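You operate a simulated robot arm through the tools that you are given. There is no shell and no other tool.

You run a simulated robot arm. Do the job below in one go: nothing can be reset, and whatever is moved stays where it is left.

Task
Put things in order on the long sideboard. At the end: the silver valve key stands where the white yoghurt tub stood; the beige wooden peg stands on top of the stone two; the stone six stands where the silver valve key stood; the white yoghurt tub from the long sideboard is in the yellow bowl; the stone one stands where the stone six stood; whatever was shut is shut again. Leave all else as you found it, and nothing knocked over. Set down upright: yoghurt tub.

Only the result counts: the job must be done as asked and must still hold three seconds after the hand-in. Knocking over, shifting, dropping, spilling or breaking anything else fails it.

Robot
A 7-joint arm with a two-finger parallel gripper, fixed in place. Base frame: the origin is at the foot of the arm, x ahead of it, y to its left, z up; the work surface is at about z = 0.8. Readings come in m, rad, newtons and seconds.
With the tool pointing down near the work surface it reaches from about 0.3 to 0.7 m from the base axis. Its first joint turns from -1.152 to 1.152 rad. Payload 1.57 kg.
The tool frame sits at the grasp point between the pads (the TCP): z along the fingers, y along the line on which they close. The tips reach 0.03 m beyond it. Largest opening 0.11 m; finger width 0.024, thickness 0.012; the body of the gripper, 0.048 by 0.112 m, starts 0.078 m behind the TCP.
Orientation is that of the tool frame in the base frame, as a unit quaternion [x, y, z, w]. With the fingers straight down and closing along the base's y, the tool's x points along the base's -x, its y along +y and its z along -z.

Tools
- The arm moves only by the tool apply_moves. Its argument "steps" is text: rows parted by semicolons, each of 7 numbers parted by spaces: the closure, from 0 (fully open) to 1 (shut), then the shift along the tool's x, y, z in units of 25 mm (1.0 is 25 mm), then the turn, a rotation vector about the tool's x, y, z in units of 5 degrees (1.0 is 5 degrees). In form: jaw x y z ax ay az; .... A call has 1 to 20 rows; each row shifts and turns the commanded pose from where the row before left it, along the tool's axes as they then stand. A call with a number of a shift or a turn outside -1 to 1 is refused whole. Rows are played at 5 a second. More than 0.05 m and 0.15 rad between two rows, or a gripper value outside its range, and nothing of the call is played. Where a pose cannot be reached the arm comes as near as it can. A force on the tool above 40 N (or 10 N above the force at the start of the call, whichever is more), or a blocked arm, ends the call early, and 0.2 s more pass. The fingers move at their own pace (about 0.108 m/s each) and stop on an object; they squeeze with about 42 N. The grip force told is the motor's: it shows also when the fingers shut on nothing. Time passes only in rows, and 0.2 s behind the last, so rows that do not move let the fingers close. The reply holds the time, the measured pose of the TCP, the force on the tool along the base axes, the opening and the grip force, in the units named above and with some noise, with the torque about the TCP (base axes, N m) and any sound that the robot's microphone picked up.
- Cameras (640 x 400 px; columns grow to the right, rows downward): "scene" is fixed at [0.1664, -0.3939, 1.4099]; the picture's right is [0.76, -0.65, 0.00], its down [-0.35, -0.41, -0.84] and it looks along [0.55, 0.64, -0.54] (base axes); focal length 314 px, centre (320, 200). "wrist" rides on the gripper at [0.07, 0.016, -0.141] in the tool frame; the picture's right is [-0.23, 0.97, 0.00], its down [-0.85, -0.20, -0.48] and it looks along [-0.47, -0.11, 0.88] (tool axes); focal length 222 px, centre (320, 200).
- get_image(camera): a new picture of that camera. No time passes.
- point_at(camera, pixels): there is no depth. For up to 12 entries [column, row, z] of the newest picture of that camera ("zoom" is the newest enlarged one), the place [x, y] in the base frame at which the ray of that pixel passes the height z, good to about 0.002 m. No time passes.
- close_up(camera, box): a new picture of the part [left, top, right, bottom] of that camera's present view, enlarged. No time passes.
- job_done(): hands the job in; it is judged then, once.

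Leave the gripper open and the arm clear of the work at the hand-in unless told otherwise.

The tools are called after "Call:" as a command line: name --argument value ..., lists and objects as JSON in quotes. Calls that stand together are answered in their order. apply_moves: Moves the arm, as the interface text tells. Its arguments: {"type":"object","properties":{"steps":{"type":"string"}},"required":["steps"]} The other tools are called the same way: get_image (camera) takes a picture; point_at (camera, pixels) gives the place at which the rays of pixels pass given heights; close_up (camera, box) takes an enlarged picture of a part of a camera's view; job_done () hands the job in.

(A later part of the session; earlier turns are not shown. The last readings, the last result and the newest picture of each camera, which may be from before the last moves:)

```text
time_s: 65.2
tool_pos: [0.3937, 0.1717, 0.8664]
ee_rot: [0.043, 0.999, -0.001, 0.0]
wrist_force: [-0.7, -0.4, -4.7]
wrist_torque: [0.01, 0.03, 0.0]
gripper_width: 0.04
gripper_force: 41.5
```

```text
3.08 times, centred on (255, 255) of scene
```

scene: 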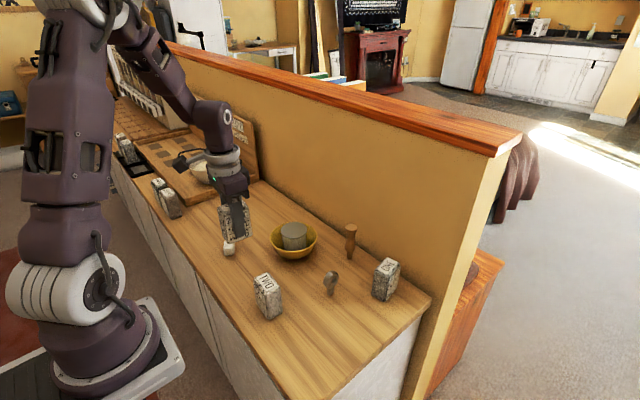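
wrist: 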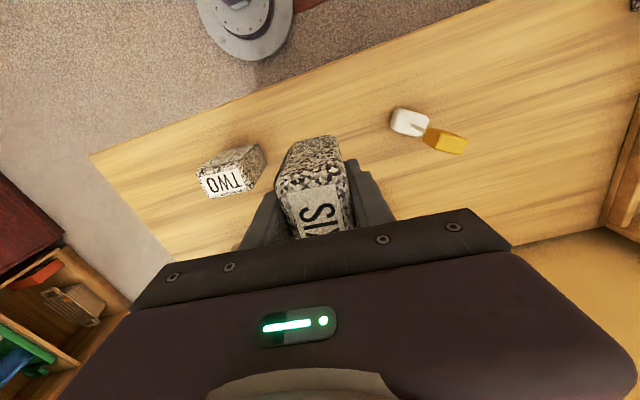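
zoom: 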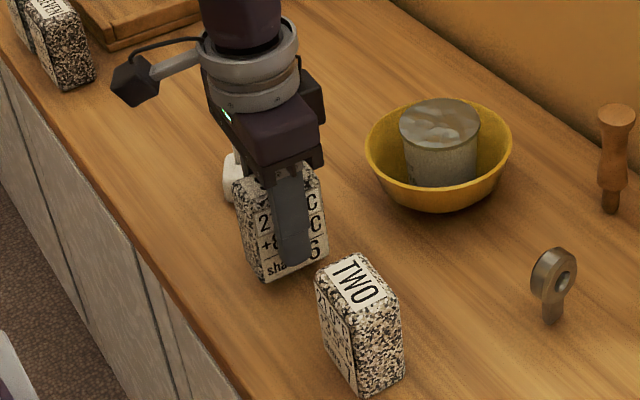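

Now fine steps down toward z≈0.853.

Call:
apply_moves --steps "1 0.06 -0.05 0.15 0 0 0; 1 0 0 0.15 0 0 0; 1 0 0 0.12 0 0 0; 1 0 0 0.08 0 0 0; 1 0 0 0 0 0 0"

```text
time_s: 66.4
tool_pos: [0.389, 0.1699, 0.8539]
ee_rot: [0.044, 0.999, 0.001, -0.001]
wrist_force: [0.0, -0.2, -5.6]
wrist_torque: [0.02, 0.02, 0.02]
gripper_width: 0.0399
gripper_force: 41.8
```

Call:
apply_moves --steps "1 0 0 0.05 0 0 0; 1 0 0 0.05 0 0 0; 1 0 0 0 0 0 0"

```text
time_s: 67.2
tool_pos: [0.39, 0.1693, 0.8511]
ee_rot: [0.044, 0.999, 0.0, 0.0]
wrist_force: [-0.4, -0.4, -5.6]
wrist_torque: [0.0, 0.0, 0.03]
gripper_width: 0.0399
gripper_force: 42.4
```

Call:
apply_moves --steps "1 0 0 0.03 0 0 0; 1 0 0 0.02 0 0 0; 1 0 0 0 0 0 0"

```text
time_s: 68.0
tool_pos: [0.3896, 0.1697, 0.8488]
ee_rot: [0.043, 0.999, 0.0, 0.0]
wrist_force: [-5.1, 1.0, 36.8]
wrist_torque: [-0.51, 0.3, -0.04]
gripper_width: 0.04
gripper_force: 42.1
```

Firm contact (37 N); ease up 1 mm.

Call:
apply_moves --steps "1 0 0 -0.03 0 0 0; 1 0 0 0 0 0 0"

```text
time_s: 68.6
tool_pos: [0.3897, 0.1697, 0.8508]
ee_rot: [0.043, 0.999, 0.001, 0.001]
wrist_force: [1.0, 1.7, 16.7]
wrist_torque: [-0.12, -0.27, -0.04]
gripper_width: 0.0401
gripper_force: 41.8
```

Call:
apply_moves --steps "1 0 0 -0.02 0 0 0; 1 0 0 0 0 0 0"

```text
time_s: 69.2
tool_pos: [0.3899, 0.1693, 0.8506]
ee_rot: [0.044, 0.999, 0.0, -0.001]
wrist_force: [0.6, 1.4, -6.0]
wrist_torque: [0.01, 0.0, 0.0]
gripper_width: 0.0397
gripper_force: 42.0
```

Just lifted off by a fraction of a millimetre. Lower 0.25 mm and release gently.

Call:
apply_moves --steps "1 0 0 0.01 0 0 0; 0.62 0 0 0 0 0 0; 0.55 0 0 0 0 0 0; 0.45 0 0 0 0 0 0; 0.4 0 0 0 0 0 0; 0.4 0 0 0 0 0 0"

Call:
close_up --camera "scene" --box '[195, 190, 315, 320]'

Call:
close_up --camera "wrist" --box '[220, 100, 420, 225]'

```text
time_s: 70.6
tool_pos: [0.3896, 0.1705, 0.8518]
ee_rot: [0.044, 0.999, 0.0, 0.0]
wrist_force: [1.0, -0.3, -0.1]
wrist_torque: [0.01, 0.02, -0.01]
gripper_width: 0.0662
gripper_force: 0.1
```

```text
3.08 times, centred on (255, 255) of scene
```

zoom: 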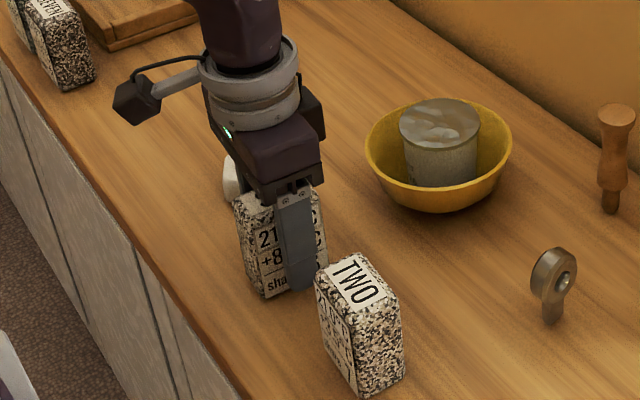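

```text
3.20 times, centred on (320, 162) of wrist
```

zoom: 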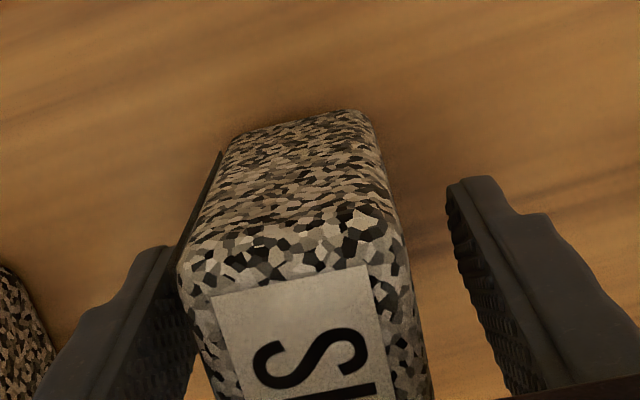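

SIX stands free at the key's old spot. Rising straight up.

Call:
apply_moves --steps "0.3 0 0 -0.2 0 0 0; 0.3 0 0 -0.5 0 0 0; 0.3 0 0 -0.8 0 0 0; 0.3 0 0 -0.8 0 0 0; 0.3 0 0 -0.8 0 0 0; 0.3 0 0 -0.8 0 0 0; 0.3 0 0 -0.8 0 0 0; 0.3 0 0 -0.8 0 0 0; 0.3 0 0 0 0 0 0"

Call:
get_image --camera "scene"

Call:
get_image --camera "wrist"

```text
time_s: 72.6
tool_pos: [0.3895, 0.169, 0.9888]
ee_rot: [0.043, 0.999, 0.0, 0.0]
wrist_force: [0.3, 0.2, 0.1]
wrist_torque: [0.0, 0.04, 0.0]
gripper_width: 0.0772
gripper_force: 0.1
```

```text
taken
```

scene: 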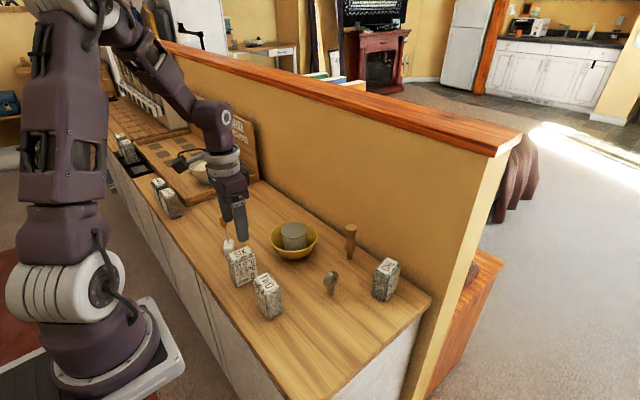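

```text
taken
```

wrist: 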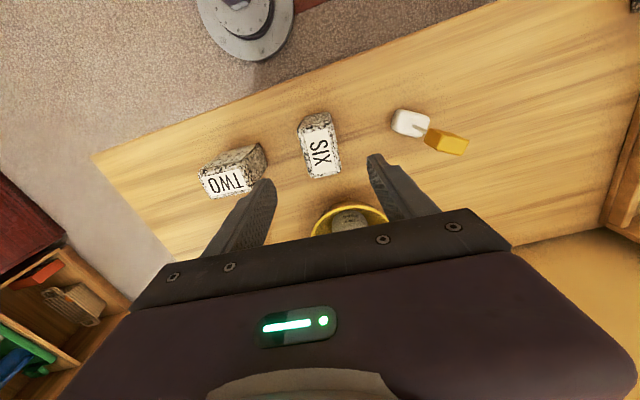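

SIX done. Now ONE: turn back to yaw 0 and move over to view ONE from above (TCP ≈ (0.59,-0.12,1.0)).

Call:
apply_moves --steps "0.2 0 0 -0.4 0 0 -1; 0.1 -0.57 -0.83 0 0 0 0; 0.1 -0.57 -0.83 0 0 0 0; 0.1 -0.57 -0.83 0 0 0 0; 0.1 -0.57 -0.83 0 0 0 0; 0.1 -0.57 -0.83 0 0 0 0; 0.1 -0.57 -0.83 0 0 0 0; 0.1 -0.57 -0.83 0 0 0 0; 0.1 -0.57 -0.83 0 0 0 0; 0.1 -0.57 -0.83 0 0 0 0; 0.1 -0.57 -0.83 0 0 0 0; 0.1 -0.57 -0.83 0 0 0 0; 0.1 -0.57 -0.83 0 0 0 0; 0.1 -0.57 -0.83 0 0 0 0; 0.1 -0.57 -0.83 0 0 0 0; 0.1 0 0 0 0 0 0"

Call:
get_image --camera "wrist"

Call:
get_image --camera "scene"

```text
time_s: 76.0
tool_pos: [0.5871, -0.1228, 1.0007]
ee_rot: [0.0, 1.0, 0.0, -0.001]
wrist_force: [-0.3, -0.9, -0.9]
wrist_torque: [0.01, 0.01, -0.03]
gripper_width: 0.0992
gripper_force: 0.0
```

```text
taken
```

wrist: 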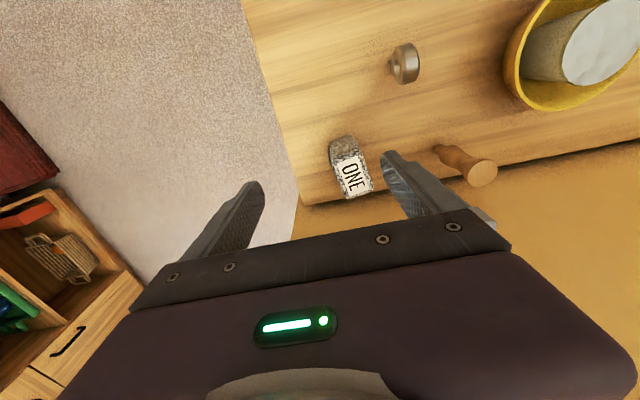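

```text
taken
```

scene: 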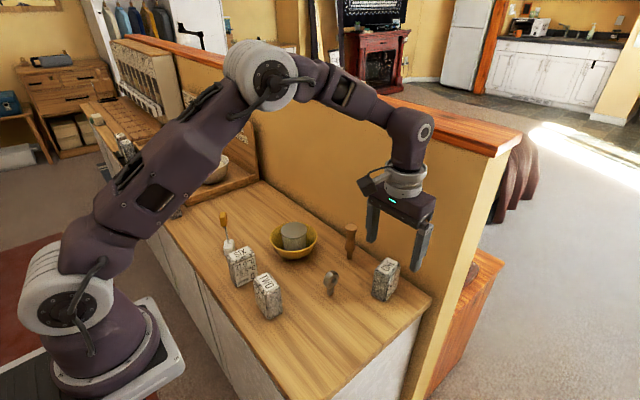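

I see ONE at (350,168). Closer look for its corners.

Call:
close_up --camera "wrist" --box '[300, 120, 420, 210]'

```text
4.44 times, centred on (360, 165) of wrist
```

zoom: 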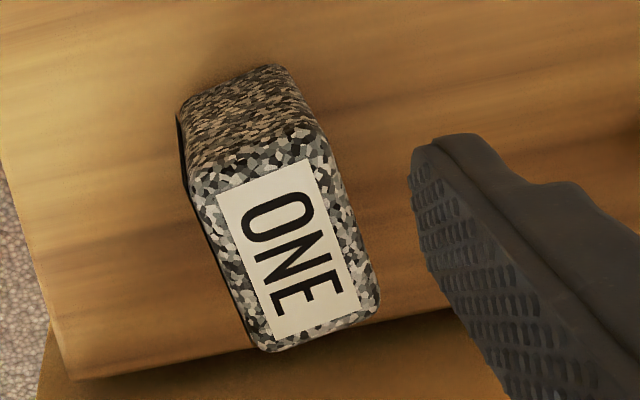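

Label corners at (216,192), (308,160), (360,310), (275,338).

Call:
point_at --camera "zoom" --pixels '[[216, 192, 0.88], [308, 160, 0.88], [360, 310, 0.88], [275, 338, 0.88], [188, 180, 0.875], [322, 134, 0.875], [382, 308, 0.875], [260, 352, 0.875], [289, 248, 0.88], [178, 115, 0.8], [275, 62, 0.8], [330, 352, 0.8]]'

```text
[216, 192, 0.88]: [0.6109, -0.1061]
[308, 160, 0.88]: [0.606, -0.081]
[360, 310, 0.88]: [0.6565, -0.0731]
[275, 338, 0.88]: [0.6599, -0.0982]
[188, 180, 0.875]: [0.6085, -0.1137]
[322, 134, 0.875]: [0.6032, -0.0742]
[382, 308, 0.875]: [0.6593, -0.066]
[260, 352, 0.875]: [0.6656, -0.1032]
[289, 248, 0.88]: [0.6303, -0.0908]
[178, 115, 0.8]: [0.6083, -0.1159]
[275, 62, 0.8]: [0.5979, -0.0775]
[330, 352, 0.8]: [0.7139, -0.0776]
```

ONE: centre ≈(0.634,-0.0895), yaw ≈ +9°, near the wall (x≈0.71). I'll check the wall ledge geometry versus the arm before going in.

Call:
close_up --camera "scene" --box '[380, 80, 540, 300]'

Call:
close_up --camera "scene" --box '[330, 80, 450, 310]'

```text
1.82 times, centred on (460, 190) of scene
```

zoom: 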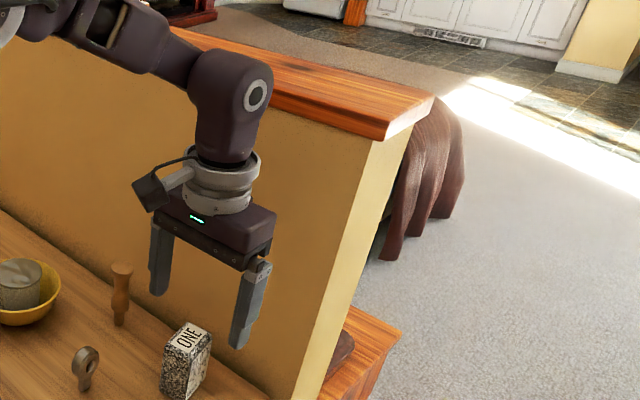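

```text
1.74 times, centred on (390, 195) of scene
```

zoom: 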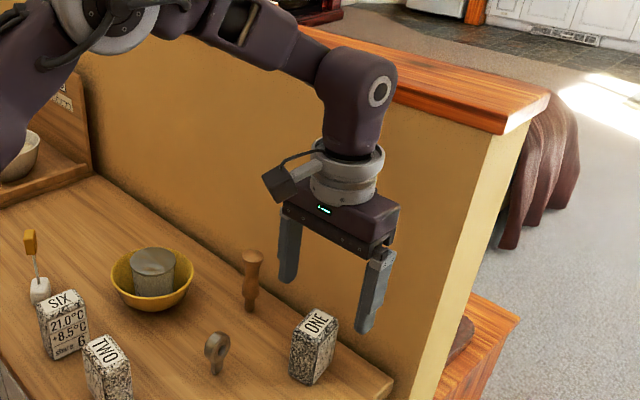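

The wrist could come close to the wall ledge if I go straight down at x≈0.63, so I'll tilt the gripper 15° (palm leaning back toward the base, fingers pointing slightly forward) with yaw +9°, keeping the closing line level. Doing the turn here in free air, then moving above ONE.

Call:
apply_moves --steps "0.1 0 0 0 0 0 -0.9; 0.1 0 0 0 0 0 -0.9; 0.1 0 0 0 0 -1 0; 0.1 0 0 0 0 -1 0; 0.1 0 0 0 0 -1 0; 0.1 0 0 0 0 0 0; 0.1 -0.66 0.33 0.18 0 0 0; 0.1 -0.66 0.33 0.18 0 0 0; 0.1 -0.66 0.32 0.17 0 0 0; 0.1 0 0 0 0 0 0"

Call:
get_image --camera "wrist"

Call:
get_image --camera "scene"

```text
time_s: 78.2
tool_pos: [0.6354, -0.0905, 0.9974]
ee_rot: [-0.078, 0.988, 0.01, 0.129]
wrist_force: [0.5, -0.1, 0.5]
wrist_torque: [-0.02, -0.01, 0.01]
gripper_width: 0.0988
gripper_force: 0.1
```

```text
taken
```

wrist: 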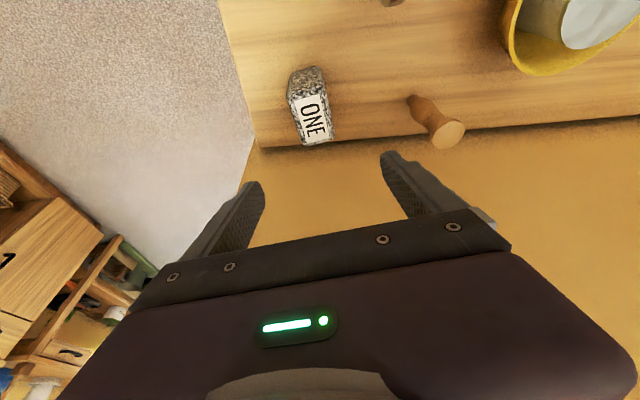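

```text
taken
```

scene: 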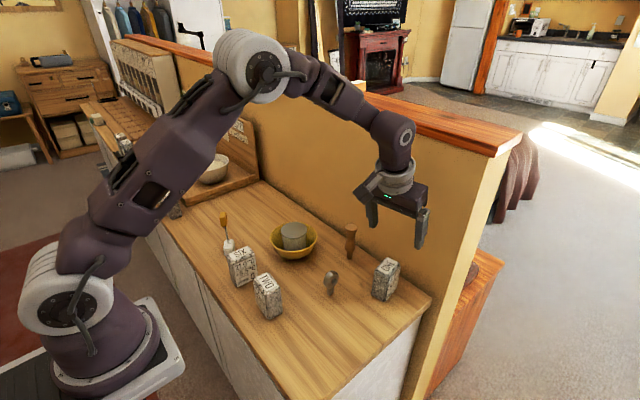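

The tilt is as wanted (tool z ≈ (0.25, 0.04, −0.96)). I'll re-measure ONE's label from this view.

Call:
close_up --camera "wrist" --box '[260, 50, 380, 160]'

```text
3.64 times, centred on (320, 105) of wrist
```

zoom: 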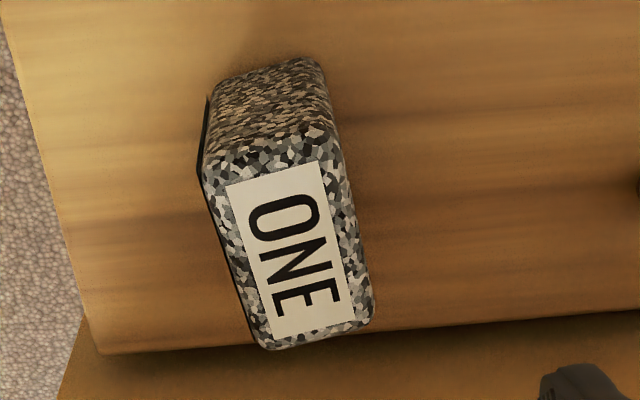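

Call:
point_at --camera "zoom" --pixels '[[226, 185, 0.88], [318, 162, 0.88], [356, 322, 0.88], [270, 340, 0.88], [204, 172, 0.875], [332, 128, 0.875], [373, 318, 0.875], [260, 352, 0.875]]'

```text
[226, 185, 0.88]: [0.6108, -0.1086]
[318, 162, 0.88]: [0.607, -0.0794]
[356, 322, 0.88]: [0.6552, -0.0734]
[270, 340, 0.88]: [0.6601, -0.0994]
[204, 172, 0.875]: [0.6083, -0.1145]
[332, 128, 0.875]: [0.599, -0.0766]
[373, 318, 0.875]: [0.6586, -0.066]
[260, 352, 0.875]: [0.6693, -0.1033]
```

ONE centre confirmed (0.6335,-0.090), yaw ≈9°. Descending vertically (combined tool x/z because of the tilt) to z≈0.92 first.

Call:
apply_moves --steps "0.1 0.25 0 0.77 0 0 0; 0.1 0.21 0 0.77 0 0 0; 0.1 0.21 0 0.77 0 0 0; 0.1 0.21 0 0.77 0 0 0; 0.1 0 0 0 0 0 0"

Call:
get_image --camera "wrist"

Call:
get_image --camera "scene"

```text
time_s: 79.4
tool_pos: [0.6328, -0.0898, 0.9178]
ee_rot: [-0.078, 0.988, 0.01, 0.131]
wrist_force: [0.6, -0.4, -0.2]
wrist_torque: [0.01, 0.0, -0.01]
gripper_width: 0.0991
gripper_force: 0.0
```

```text
taken
```

wrist: 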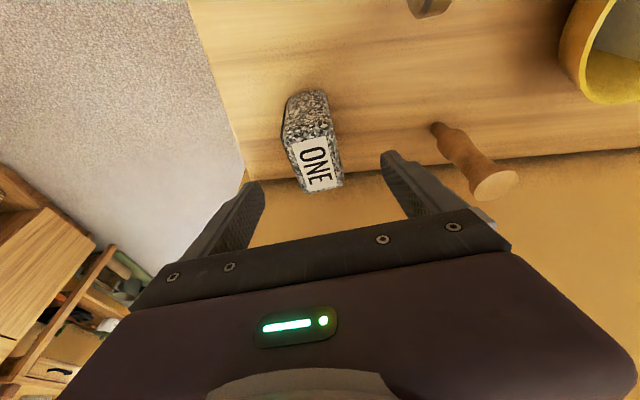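

```text
taken
```

scene: 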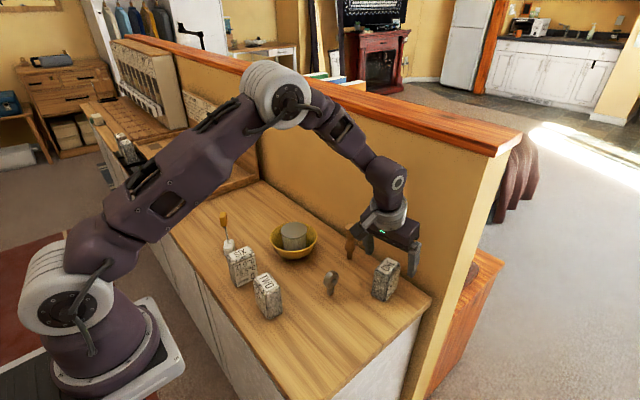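

ONE is between the fingers and the peg is clear. Continue down to z≈0.85.

Call:
apply_moves --steps "0.1 0.17 0 0.66 0 0 0; 0.1 0.17 0 0.66 0 0 0; 0.1 0.18 0 0.66 0 0 0; 0.1 0.18 0 0.64 0 0 0; 0.1 0 0 0 0 0 0"

Call:
get_image --camera "wrist"

Call:
close_up --camera "scene" --box '[310, 150, 450, 310]'

```text
time_s: 80.6
tool_pos: [0.6351, -0.0884, 0.8508]
ee_rot: [-0.078, 0.988, 0.011, 0.13]
wrist_force: [0.2, -0.1, -0.5]
wrist_torque: [0.02, 0.0, -0.01]
gripper_width: 0.0988
gripper_force: 0.1
```

```text
taken
```

wrist: 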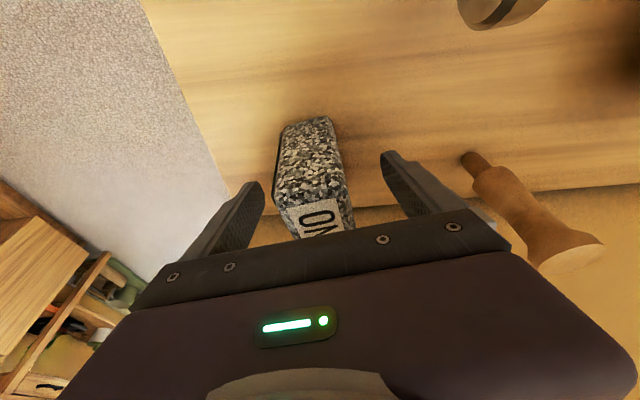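

```text
2.50 times, centred on (380, 230) of scene
```

zoom: 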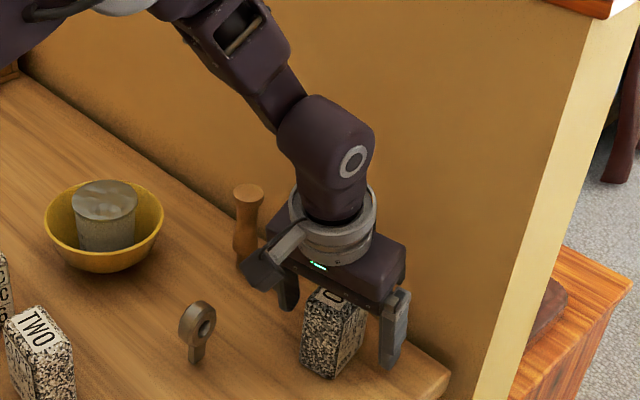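

Everything clear. Close on ONE in steps.

Call:
apply_moves --steps "0.3 0 0 0 0 0 0; 0.45 0 0 0 0 0 0; 0.55 0 0 0 0 0 0; 0.7 0 0 0 0 0 0; 1 0 0 0 0 0 0; 1 0 0 0 0 0 0; 1 0 0 0 0 0 0"

Call:
close_up --camera "wrist" --box '[220, 100, 420, 225]'

Call:
close_up --camera "scene" --box '[310, 180, 450, 310]'

```text
time_s: 82.2
tool_pos: [0.6349, -0.0876, 0.8516]
ee_rot: [-0.078, 0.988, 0.01, 0.132]
wrist_force: [-0.2, -2.3, 5.1]
wrist_torque: [-0.08, 0.28, 0.08]
gripper_width: 0.0399
gripper_force: 42.1
```

```text
3.20 times, centred on (320, 162) of wrist
```

zoom: 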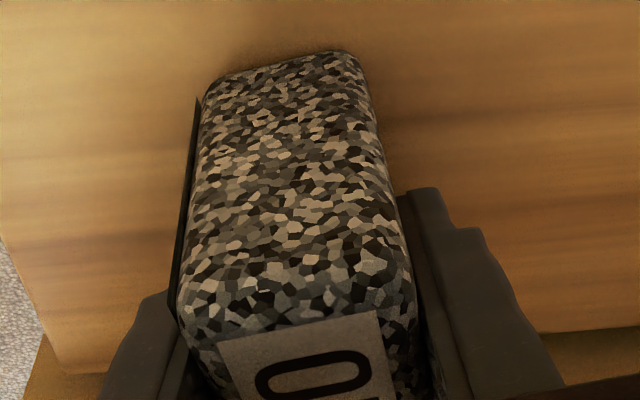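

```text
3.08 times, centred on (380, 245) of scene
```

zoom: 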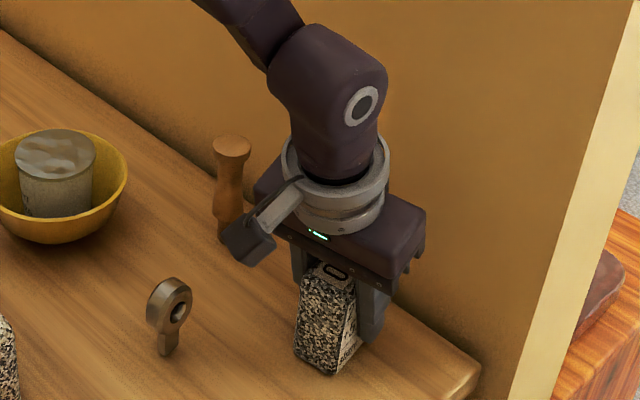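

Gripped at 0.040 m. Lift 10 mm vertically and check.

Call:
apply_moves --steps "1 -0.02 0 -0.08 0 0 0; 1 -0.03 0 -0.12 0 0 0; 1 -0.05 0 -0.2 0 0 0; 1 0 0 0 0 0 0"

Call:
close_up --camera "scene" --box '[310, 180, 450, 310]'

Call:
close_up --camera "wrist" --box '[220, 100, 420, 225]'

```text
time_s: 83.2
tool_pos: [0.6337, -0.0893, 0.8602]
ee_rot: [-0.078, 0.988, 0.01, 0.13]
wrist_force: [-0.1, 0.0, -6.4]
wrist_torque: [0.01, -0.02, -0.01]
gripper_width: 0.0398
gripper_force: 41.6
```

```text
3.08 times, centred on (380, 245) of scene
```

zoom: 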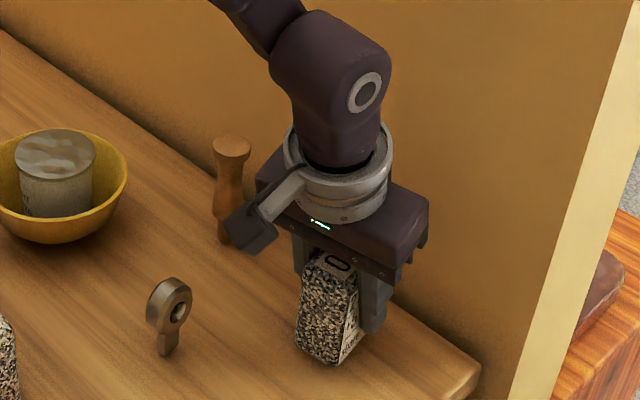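

```text
3.20 times, centred on (320, 162) of wrist
```

zoom: 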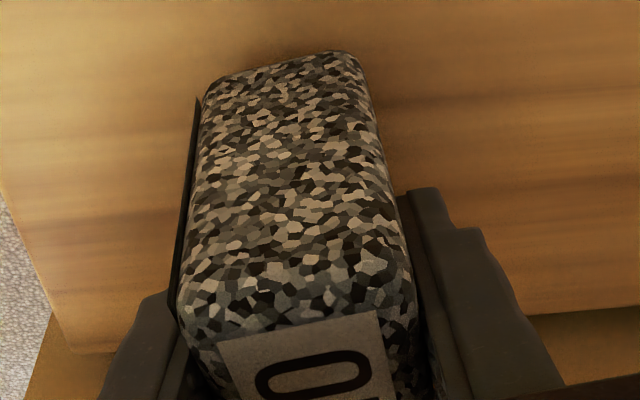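

ONE is held level. Raise to z≈0.96, then turn it −13° about the vertical (to the yaw SIX had).

Call:
apply_moves --steps "1 -0.1 0 -0.36 0 0 0; 1 -0.18 0 -0.7 0 0 0; 1 -0.2 0 -0.75 0 0 0; 1 -0.2 0 -0.75 0 0 0; 1 -0.2 0 -0.75 0 0 0; 1 -0.16 0 -0.55 0 0 0; 1 0 0 0 0 0 0; 1 0 0 0 0.17 0 0.63; 1 0 0 0 0.17 0 0.63; 1 0 0 0 0.17 0 0.63; 1 0 0 0 0.16 0 0.62; 1 0 0 0 0 0 0"

Call:
get_image --camera "scene"

```text
time_s: 85.8
tool_pos: [0.6328, -0.0889, 0.9614]
ee_rot: [0.034, 0.991, -0.005, 0.131]
wrist_force: [0.3, 0.2, -6.0]
wrist_torque: [-0.02, -0.02, 0.0]
gripper_width: 0.0401
gripper_force: 41.4
```

```text
taken
```

scene: 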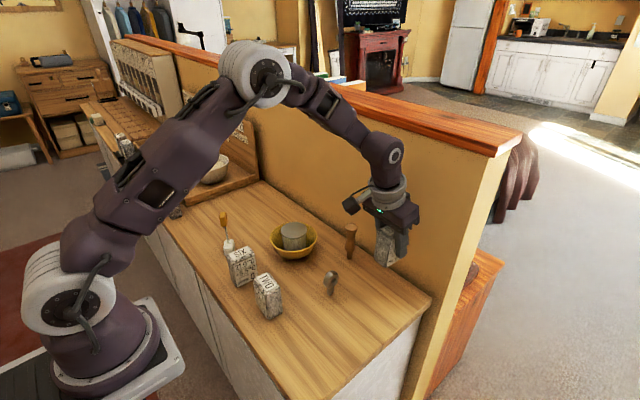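

Level and yaw ≈ −4°. Carry ONE straight back toward SIX's old spot (0.3895,-0.092) at this height.

Call:
apply_moves --steps "1 0.35 -0.03 -0.09 0 0 0; 1 0.72 -0.055 -0.194 0 0 0; 1 0.72 -0.055 -0.194 0 0 0; 1 0.72 -0.055 -0.194 0 0 0; 1 0.72 -0.055 -0.194 0 0 0; 1 0.72 -0.055 -0.194 0 0 0; 1 0.72 -0.055 -0.194 0 0 0; 1 0.72 -0.055 -0.194 0 0 0; 1 0.72 -0.055 -0.194 0 0 0; 1 0.72 -0.055 -0.194 0 0 0; 1 0.72 -0.055 -0.194 0 0 0; 1 0.72 -0.055 -0.194 0 0 0; 1 0.72 -0.055 -0.194 0 0 0; 1 0.39 -0.03 -0.1 0 0 0; 1 0 0 0 0 0 0"

Call:
get_image --camera "scene"

Call:
get_image --camera "wrist"

```text
time_s: 89.0
tool_pos: [0.3915, -0.0914, 0.9604]
ee_rot: [0.034, 0.991, -0.004, 0.13]
wrist_force: [0.1, -0.1, -5.5]
wrist_torque: [0.02, -0.02, 0.01]
gripper_width: 0.0398
gripper_force: 41.8
```

```text
taken
```

scene: 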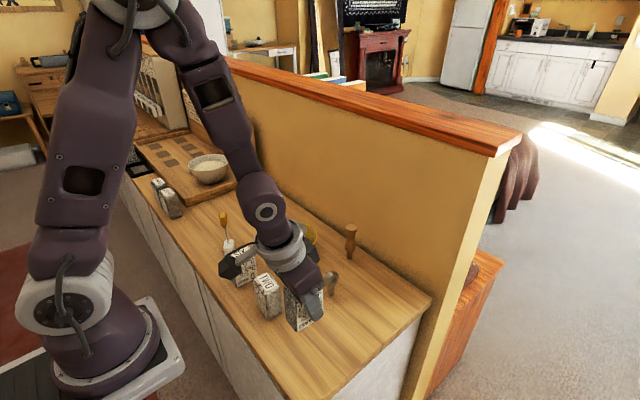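

```text
taken
```

wrist: 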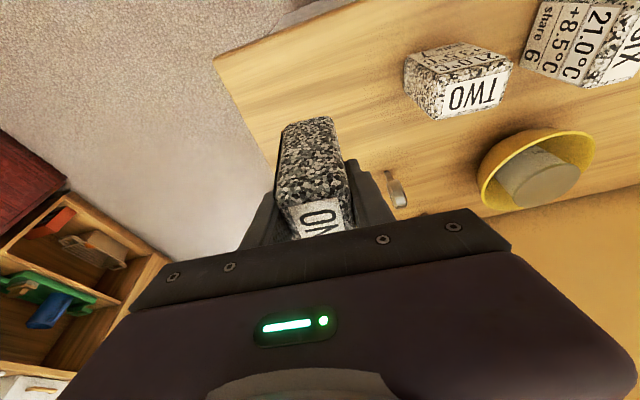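

Above the spot. Lowering to ~z 0.866.

Call:
apply_moves --steps "1 0.1 0 0.36 0 0 0; 1 0.17 0 0.65 0 0 0; 1 0.19 0 0.7 0 0 0; 1 0.19 0 0.7 0 0 0; 1 0.17 0 0.65 0 0 0; 1 0.1 0 0.39 0 0 0; 1 0.06 0 0.2 0 0 0; 1 0 0 0 0 0 0"

Call:
close_up --camera "scene" --box '[220, 220, 360, 370]'

```text
time_s: 90.8
tool_pos: [0.3907, -0.0917, 0.8668]
ee_rot: [0.035, 0.991, -0.005, 0.131]
wrist_force: [0.2, -0.4, -5.1]
wrist_torque: [0.0, -0.04, 0.0]
gripper_width: 0.0399
gripper_force: 41.8
```

```text
2.67 times, centred on (290, 295) of scene
```

zoom: 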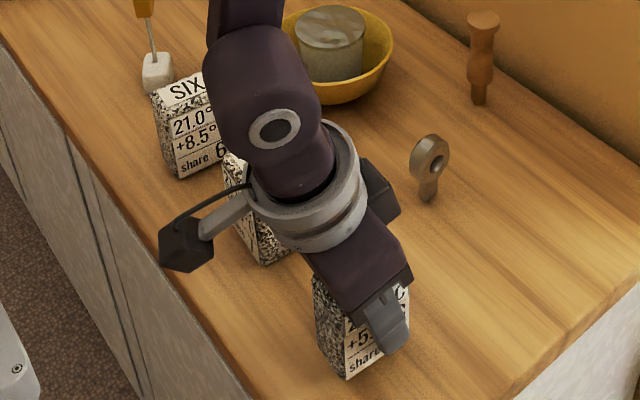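

Clear. Now fine steps down.

Call:
apply_moves --steps "1 0.04 0 0.14 0 0 0; 1 0.04 0 0.14 0 0 0; 1 0.03 0 0.12 0 0 0; 1 0.02 0 0.08 0 0 0; 1 0 0 0 0 0 0"

```text
time_s: 92.0
tool_pos: [0.3897, -0.0919, 0.853]
ee_rot: [0.035, 0.991, -0.005, 0.13]
wrist_force: [-0.3, 0.3, -5.6]
wrist_torque: [-0.01, -0.02, -0.01]
gripper_width: 0.0401
gripper_force: 41.7
```

Call:
apply_moves --steps "1 0.01 0 0.04 0 0 0; 1 0 0 0 0 0 0; 1 0 0 0 0 0 0"

```text
time_s: 92.8
tool_pos: [0.3898, -0.0921, 0.853]
ee_rot: [0.035, 0.991, -0.004, 0.13]
wrist_force: [0.4, -0.1, -5.3]
wrist_torque: [0.0, -0.05, 0.03]
gripper_width: 0.04
gripper_force: 41.7
```

Call:
apply_moves --steps "1 0.01 0 0.03 0 0 0; 1 0 0 0 0 0 0"

```text
time_s: 93.4
tool_pos: [0.3903, -0.0914, 0.8524]
ee_rot: [0.035, 0.991, -0.004, 0.13]
wrist_force: [0.9, 0.6, -5.1]
wrist_torque: [-0.03, -0.04, 0.0]
gripper_width: 0.0401
gripper_force: 41.5
```

Call:
apply_moves --steps "1 0.01 0 0.03 0 0 0; 1 0 0 0 0 0 0"

```text
time_s: 94.0
tool_pos: [0.3908, -0.0915, 0.8521]
ee_rot: [0.034, 0.991, -0.004, 0.13]
wrist_force: [0.3, -0.3, -5.8]
wrist_torque: [-0.01, -0.03, 0.0]
gripper_width: 0.0399
gripper_force: 42.0
```

Call:
apply_moves --steps "1 0.01 0 0.03 0 0 0; 1 0 0 0 0 0 0"

```text
time_s: 94.6
tool_pos: [0.3897, -0.0912, 0.8517]
ee_rot: [0.035, 0.991, -0.004, 0.131]
wrist_force: [-0.2, -0.1, -1.4]
wrist_torque: [-0.11, -0.04, 0.03]
gripper_width: 0.0398
gripper_force: 42.2
```

Touching down (force relieved to −1.4 N). A hair more and release.

Call:
apply_moves --steps "1 0 0 0.01 0 0 0; 1 0 0 0 0 0 0"

```text
time_s: 95.2
tool_pos: [0.3903, -0.0917, 0.8502]
ee_rot: [0.035, 0.991, -0.006, 0.131]
wrist_force: [-2.7, -0.4, 5.7]
wrist_torque: [-0.09, -0.19, -0.02]
gripper_width: 0.0399
gripper_force: 41.9
```

ONE is on the table. Open slowly.

Call:
apply_moves --steps "0.62 0 0 0 0 0 0; 0.55 0 0 0 0 0 0; 0.45 0 0 0 0 0 0; 0.35 0 0 0 0 0 0; 0.35 0 0 0 0 0 0"

Call:
close_up --camera "wrist" --box '[220, 100, 420, 225]'

Call:
close_up --camera "scene" --box '[220, 220, 360, 370]'

```text
time_s: 96.4
tool_pos: [0.3905, -0.0904, 0.8497]
ee_rot: [0.035, 0.991, -0.004, 0.131]
wrist_force: [0.4, 0.8, -0.5]
wrist_torque: [0.03, 0.02, 0.05]
gripper_width: 0.0715
gripper_force: 0.0
```

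```text
3.20 times, centred on (320, 162) of wrist
```

zoom: 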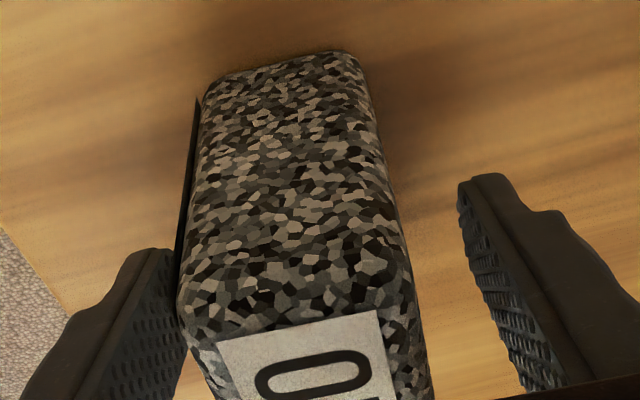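

```text
2.67 times, centred on (290, 295) of scene
```

zoom: 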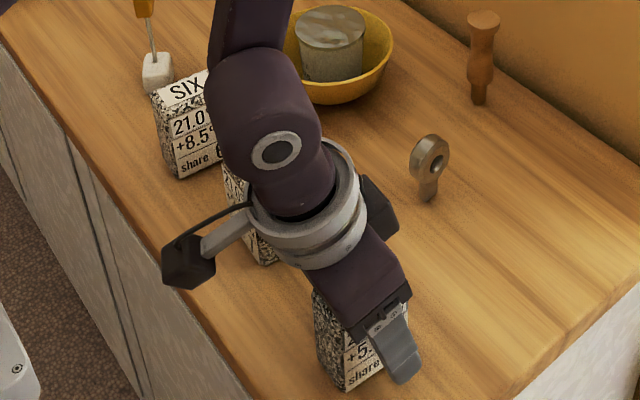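

Released. Rising straight up.

Call:
apply_moves --steps "0.3 -0.05 0 -0.2 0 0 0; 0.3 -0.13 0 -0.5 0 0 0; 0.3 -0.2 0 -0.75 0 0 0; 0.3 -0.2 0 -0.75 0 0 0; 0.3 -0.2 0 -0.75 0 0 0; 0.3 -0.2 0 -0.75 0 0 0; 0.3 -0.2 0 -0.75 0 0 0; 0.3 -0.2 0 -0.75 0 0 0; 0.3 0 0 0 0 0 0"

Call:
get_image --camera "scene"

Call:
get_image --camera "wrist"

```text
time_s: 98.4
tool_pos: [0.3889, -0.09, 0.9853]
ee_rot: [0.035, 0.991, -0.005, 0.13]
wrist_force: [-0.7, 0.5, 0.3]
wrist_torque: [0.0, 0.02, -0.01]
gripper_width: 0.0769
gripper_force: 0.1
```

```text
taken
```

scene: 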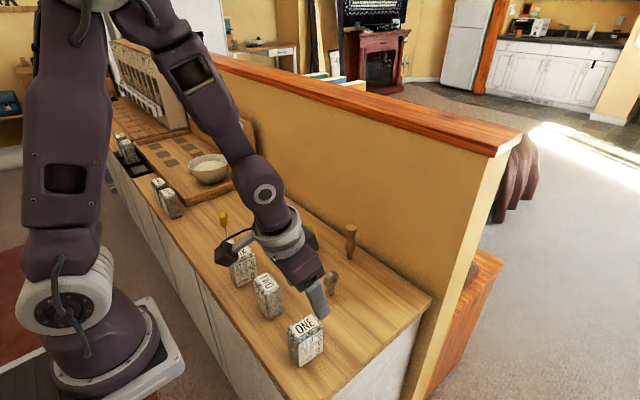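

```text
taken
```

wrist: 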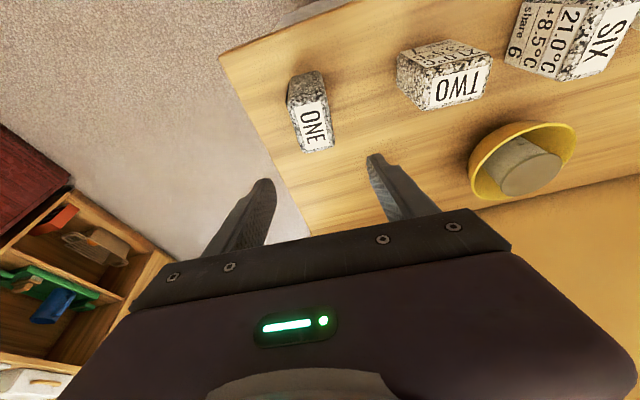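

ONE is in SIX's old place. Last: the peg. Close look at it from the scene camera.

Call:
close_up --camera "scene" --box '[325, 215, 375, 267]'

Call:
point_at --camera "zoom" --pixels '[[320, 330, 0.8], [320, 200, 0.86]]'

```text
7.69 times, centred on (350, 241) of scene
```

zoom: 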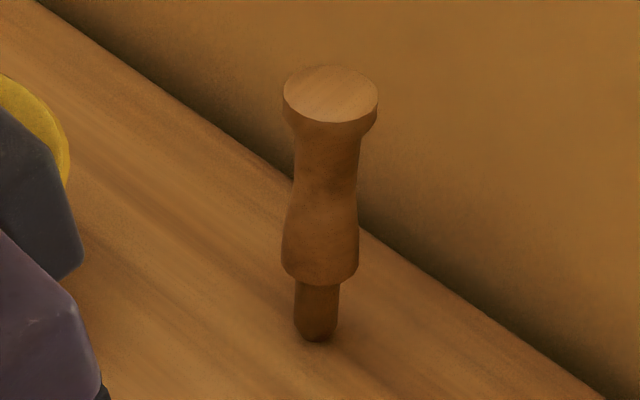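

```text
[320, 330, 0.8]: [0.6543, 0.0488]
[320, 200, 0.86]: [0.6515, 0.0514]
```

The peg has a flange ≈0.033 m wide at its top (z≈0.895–0.91), a neck, a bulge and a pin foot. I'll turn to yaw 0 (keeping the 15° tilt) and move to look at it from above.

Call:
apply_moves --steps "0.3 0 0 0 -0.21 0 -0.77; 0.3 -0.7 0.4 0.12 0 0 0; 0.3 -0.7 0.4 0.12 0 0 0; 0.3 -0.7 0.4 0.12 0 0 0; 0.3 -0.7 0.4 0.12 0 0 0; 0.3 -0.7 0.4 0.12 0 0 0; 0.3 -0.7 0.4 0.12 0 0 0; 0.3 -0.7 0.4 0.12 0 0 0; 0.3 -0.7 0.4 0.12 0 0 0; 0.3 -0.7 0.4 0.12 0 0 0; 0.3 -0.7 0.4 0.12 0 0 0; 0.3 -0.7 0.4 0.12 0 0 0; 0.3 -0.66 0.4 0.09 0 0 0; 0.3 0 0 0 0 0 0"

Call:
get_image --camera "wrist"

Call:
get_image --camera "scene"

```text
time_s: 101.4
tool_pos: [0.6003, 0.0296, 1.0063]
ee_rot: [0.0, 0.991, 0.0, 0.13]
wrist_force: [0.1, 0.3, -0.8]
wrist_torque: [-0.01, 0.0, -0.03]
gripper_width: 0.0772
gripper_force: 0.0
```

```text
taken
```

wrist: 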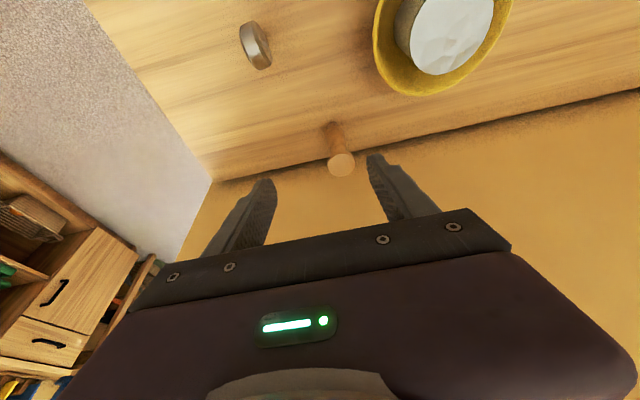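

```text
taken
```

scene: 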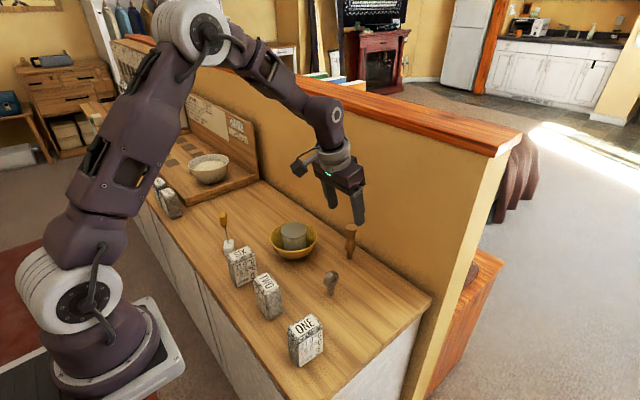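

The peg's top disc is at about (341,163). Zooming for a measurement.

Call:
close_up --camera "wrist" --box '[295, 110, 385, 190]'

Call:
close_up --camera "scene" --box '[325, 215, 375, 267]'

Call:
point_at --camera "zoom" --pixels '[[330, 94, 0.9], [330, 94, 0.905], [330, 94, 0.91], [330, 94, 0.915], [316, 332, 0.8], [320, 275, 0.827], [283, 94, 0.91], [378, 94, 0.91]]'

Call:
point_at --camera "wrist" --pixels '[[341, 163.5, 0.9], [341, 163.5, 0.905], [341, 163.5, 0.91], [341, 163.5, 0.915], [328, 163, 0.91], [355, 162, 0.91], [330, 126, 0.8]]'

```text
5.00 times, centred on (340, 150) of wrist
```

zoom: 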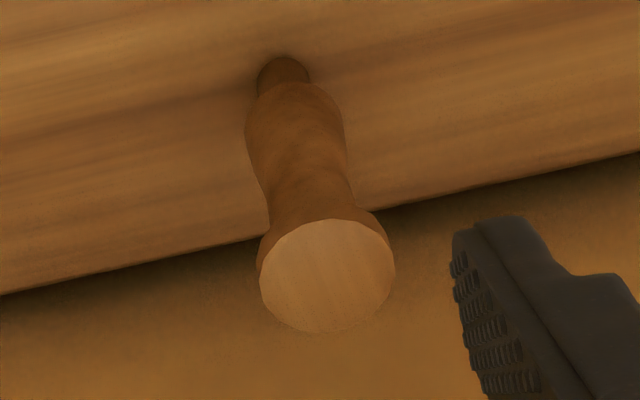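

```text
7.69 times, centred on (350, 241) of scene
```

zoom: 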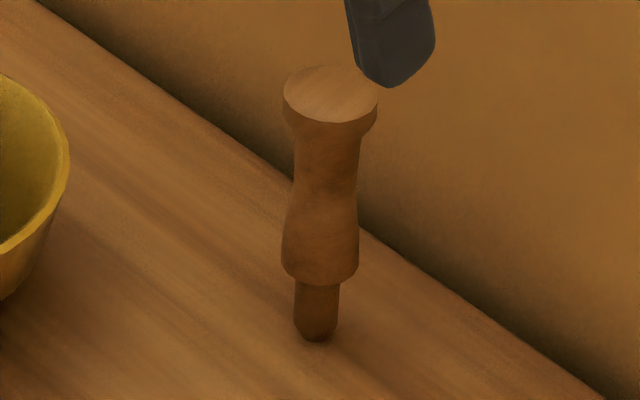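

```text
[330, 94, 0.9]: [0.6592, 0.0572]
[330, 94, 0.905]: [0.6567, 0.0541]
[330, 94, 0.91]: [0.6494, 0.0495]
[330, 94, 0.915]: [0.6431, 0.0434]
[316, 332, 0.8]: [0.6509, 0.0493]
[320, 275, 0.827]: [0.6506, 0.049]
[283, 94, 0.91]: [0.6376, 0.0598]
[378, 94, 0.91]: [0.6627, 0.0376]
```

```text
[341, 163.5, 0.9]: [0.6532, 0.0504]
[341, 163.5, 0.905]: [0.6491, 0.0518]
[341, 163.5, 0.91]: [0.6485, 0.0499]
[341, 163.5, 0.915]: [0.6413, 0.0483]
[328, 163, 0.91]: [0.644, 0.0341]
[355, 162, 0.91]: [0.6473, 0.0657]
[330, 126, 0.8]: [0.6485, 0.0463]
```

Peg at (0.650, 0.0495), top z 0.91, flange 0.0335. Move above it to z≈0.96 with jaws at 0.077 m.

Call:
apply_moves --steps "0.3 -0.97 0.4 0.26 0 0 0; 0.3 -0.95 0.4 0.26 0 0 0; 0.3 0.24 0 0.89 0 0 0; 0.3 0.24 0 0.89 0 0 0; 0.3 0 0 0 0 0 0"

Call:
get_image --camera "wrist"

Call:
close_up --camera "scene" --box '[300, 150, 400, 270]'

```text
time_s: 102.6
tool_pos: [0.6506, 0.0492, 0.9596]
ee_rot: [0.0, 0.991, 0.001, 0.13]
wrist_force: [0.5, 0.8, 0.3]
wrist_torque: [0.01, 0.0, -0.01]
gripper_width: 0.0771
gripper_force: 0.0
```

```text
taken
```

wrist: 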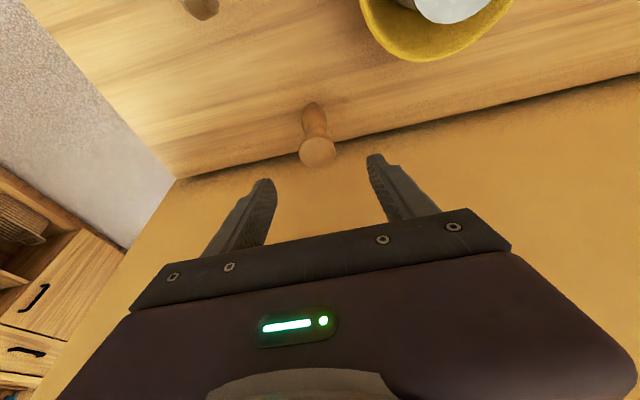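

```text
3.33 times, centred on (350, 210) of scene
```

zoom: 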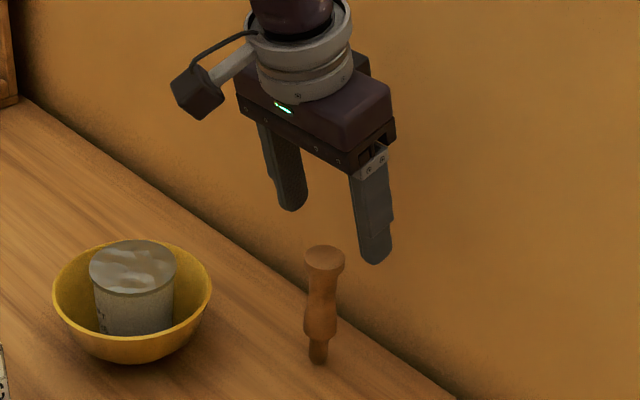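

Call:
close_up --camera "wrist" --box '[270, 90, 370, 180]'

```text
4.44 times, centred on (320, 135) of wrist
```

zoom: 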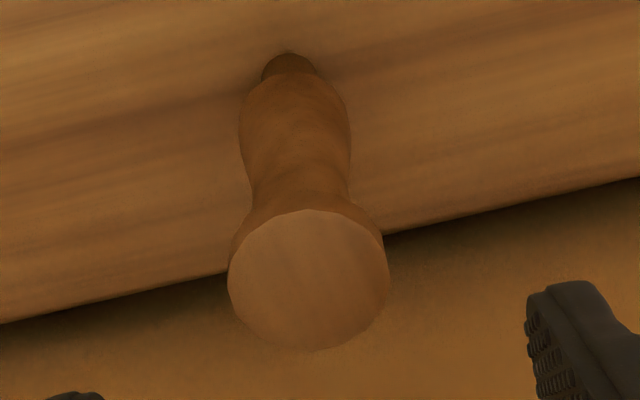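

Call:
point_at --camera "zoom" --pixels '[[308, 280, 0.91], [228, 280, 0.91], [389, 278, 0.91], [308, 210, 0.91], [312, 351, 0.91], [290, 60, 0.802]]'

```text
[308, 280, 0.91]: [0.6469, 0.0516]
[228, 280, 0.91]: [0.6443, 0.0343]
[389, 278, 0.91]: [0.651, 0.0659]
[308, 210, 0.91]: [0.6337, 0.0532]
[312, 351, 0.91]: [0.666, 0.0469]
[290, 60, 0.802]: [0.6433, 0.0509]
```

Peg centre (0.649,0.050) vs TCP (0.6506,0.0492): good. Descend to TCP z≈0.89.

Call:
apply_moves --steps "0.3 0.23 0 0.68 0 0 0; 0.3 0.19 0 0.68 0 0 0; 0.3 0.18 0 0.68 0 0 0; 0.3 0.18 0 0.66 0 0 0; 0.3 0 0 0 0 0 0"

Call:
close_up --camera "wrist" --box '[220, 100, 420, 225]'

Call:
close_up --camera "scene" --box '[300, 170, 400, 270]'

```text
time_s: 103.8
tool_pos: [0.6483, 0.0477, 0.8899]
ee_rot: [0.0, 0.992, 0.001, 0.13]
wrist_force: [-1.1, -0.2, 0.8]
wrist_torque: [-0.02, 0.03, 0.0]
gripper_width: 0.0772
gripper_force: 0.0
```

```text
3.20 times, centred on (320, 162) of wrist
```

zoom: 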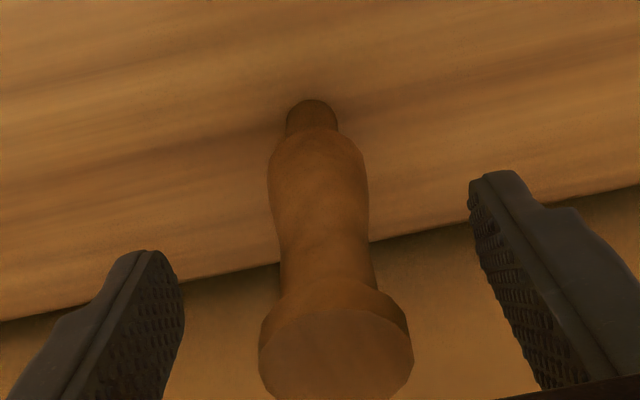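

```text
4.00 times, centred on (350, 220) of scene
```

zoom: 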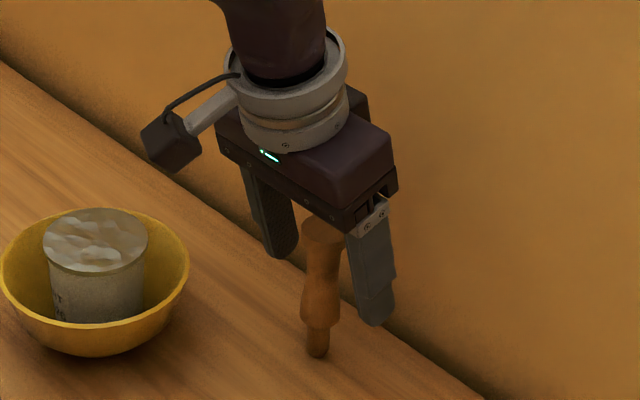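

The peg stands between the fingers. Partially closing to 0.047 m and checking the gaps.

Call:
apply_moves --steps "0.4 0 0 0 0 0 0; 0.5 0 0 0 0 0 0; 0.57 0 0 0 0 0 0; 0.57 0 0 0 0 0 0"

Call:
close_up --camera "wrist" --box '[240, 125, 400, 225]'

```text
time_s: 104.8
tool_pos: [0.647, 0.0487, 0.8888]
ee_rot: [-0.001, 0.991, 0.001, 0.13]
wrist_force: [-0.6, 0.2, -0.1]
wrist_torque: [-0.02, 0.02, -0.03]
gripper_width: 0.0473
gripper_force: 0.1
```

```text
4.00 times, centred on (320, 175) of wrist
```

zoom: 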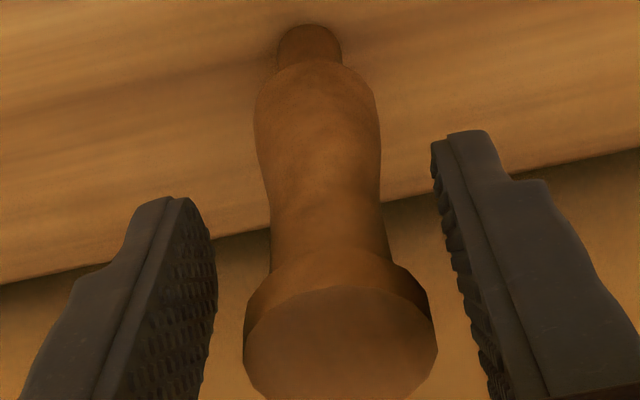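

The peg is about 1 mm toward +y. Shift +1 mm and close.

Call:
apply_moves --steps "0.57 0 0.04 0 0 0 0; 0.63 0 0 0 0 0 0; 0.67 0 0 0 0 0 0; 0.72 0 0 0 0 0 0; 1 0 0 0 0 0 0; 1 0 0 0 0 0 0; 1 0 0 0 0 0 0"

Call:
close_up --camera "wrist" --box '[240, 125, 400, 225]'

Call:
close_up --camera "scene" --box '[310, 200, 390, 270]'

```text
time_s: 106.4
tool_pos: [0.6473, 0.0507, 0.8904]
ee_rot: [0.0, 0.991, 0.0, 0.131]
wrist_force: [-0.1, 0.1, 0.2]
wrist_torque: [0.01, -0.03, 0.01]
gripper_width: 0.0231
gripper_force: 35.9
```

```text
4.00 times, centred on (320, 175) of wrist
```

zoom: 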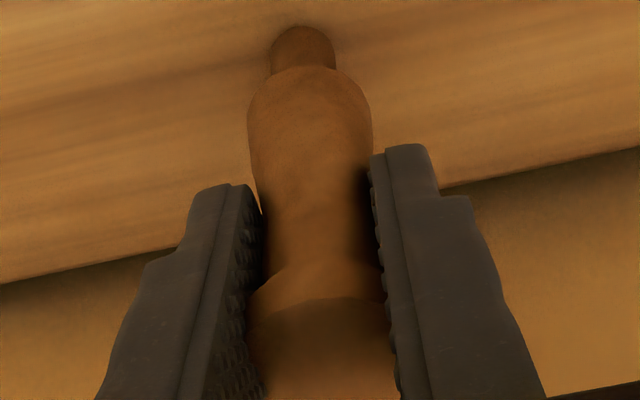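

```text
5.71 times, centred on (350, 235) of scene
```

zoom: 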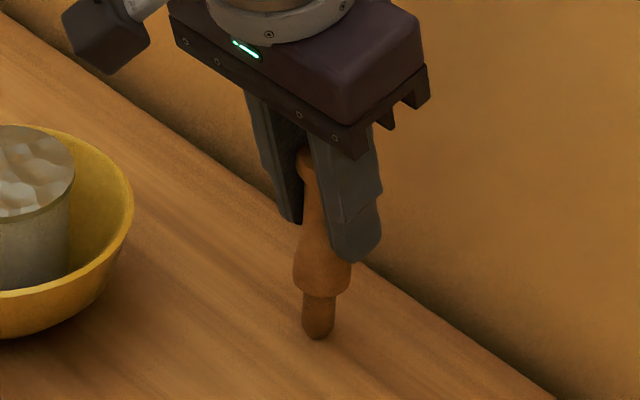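

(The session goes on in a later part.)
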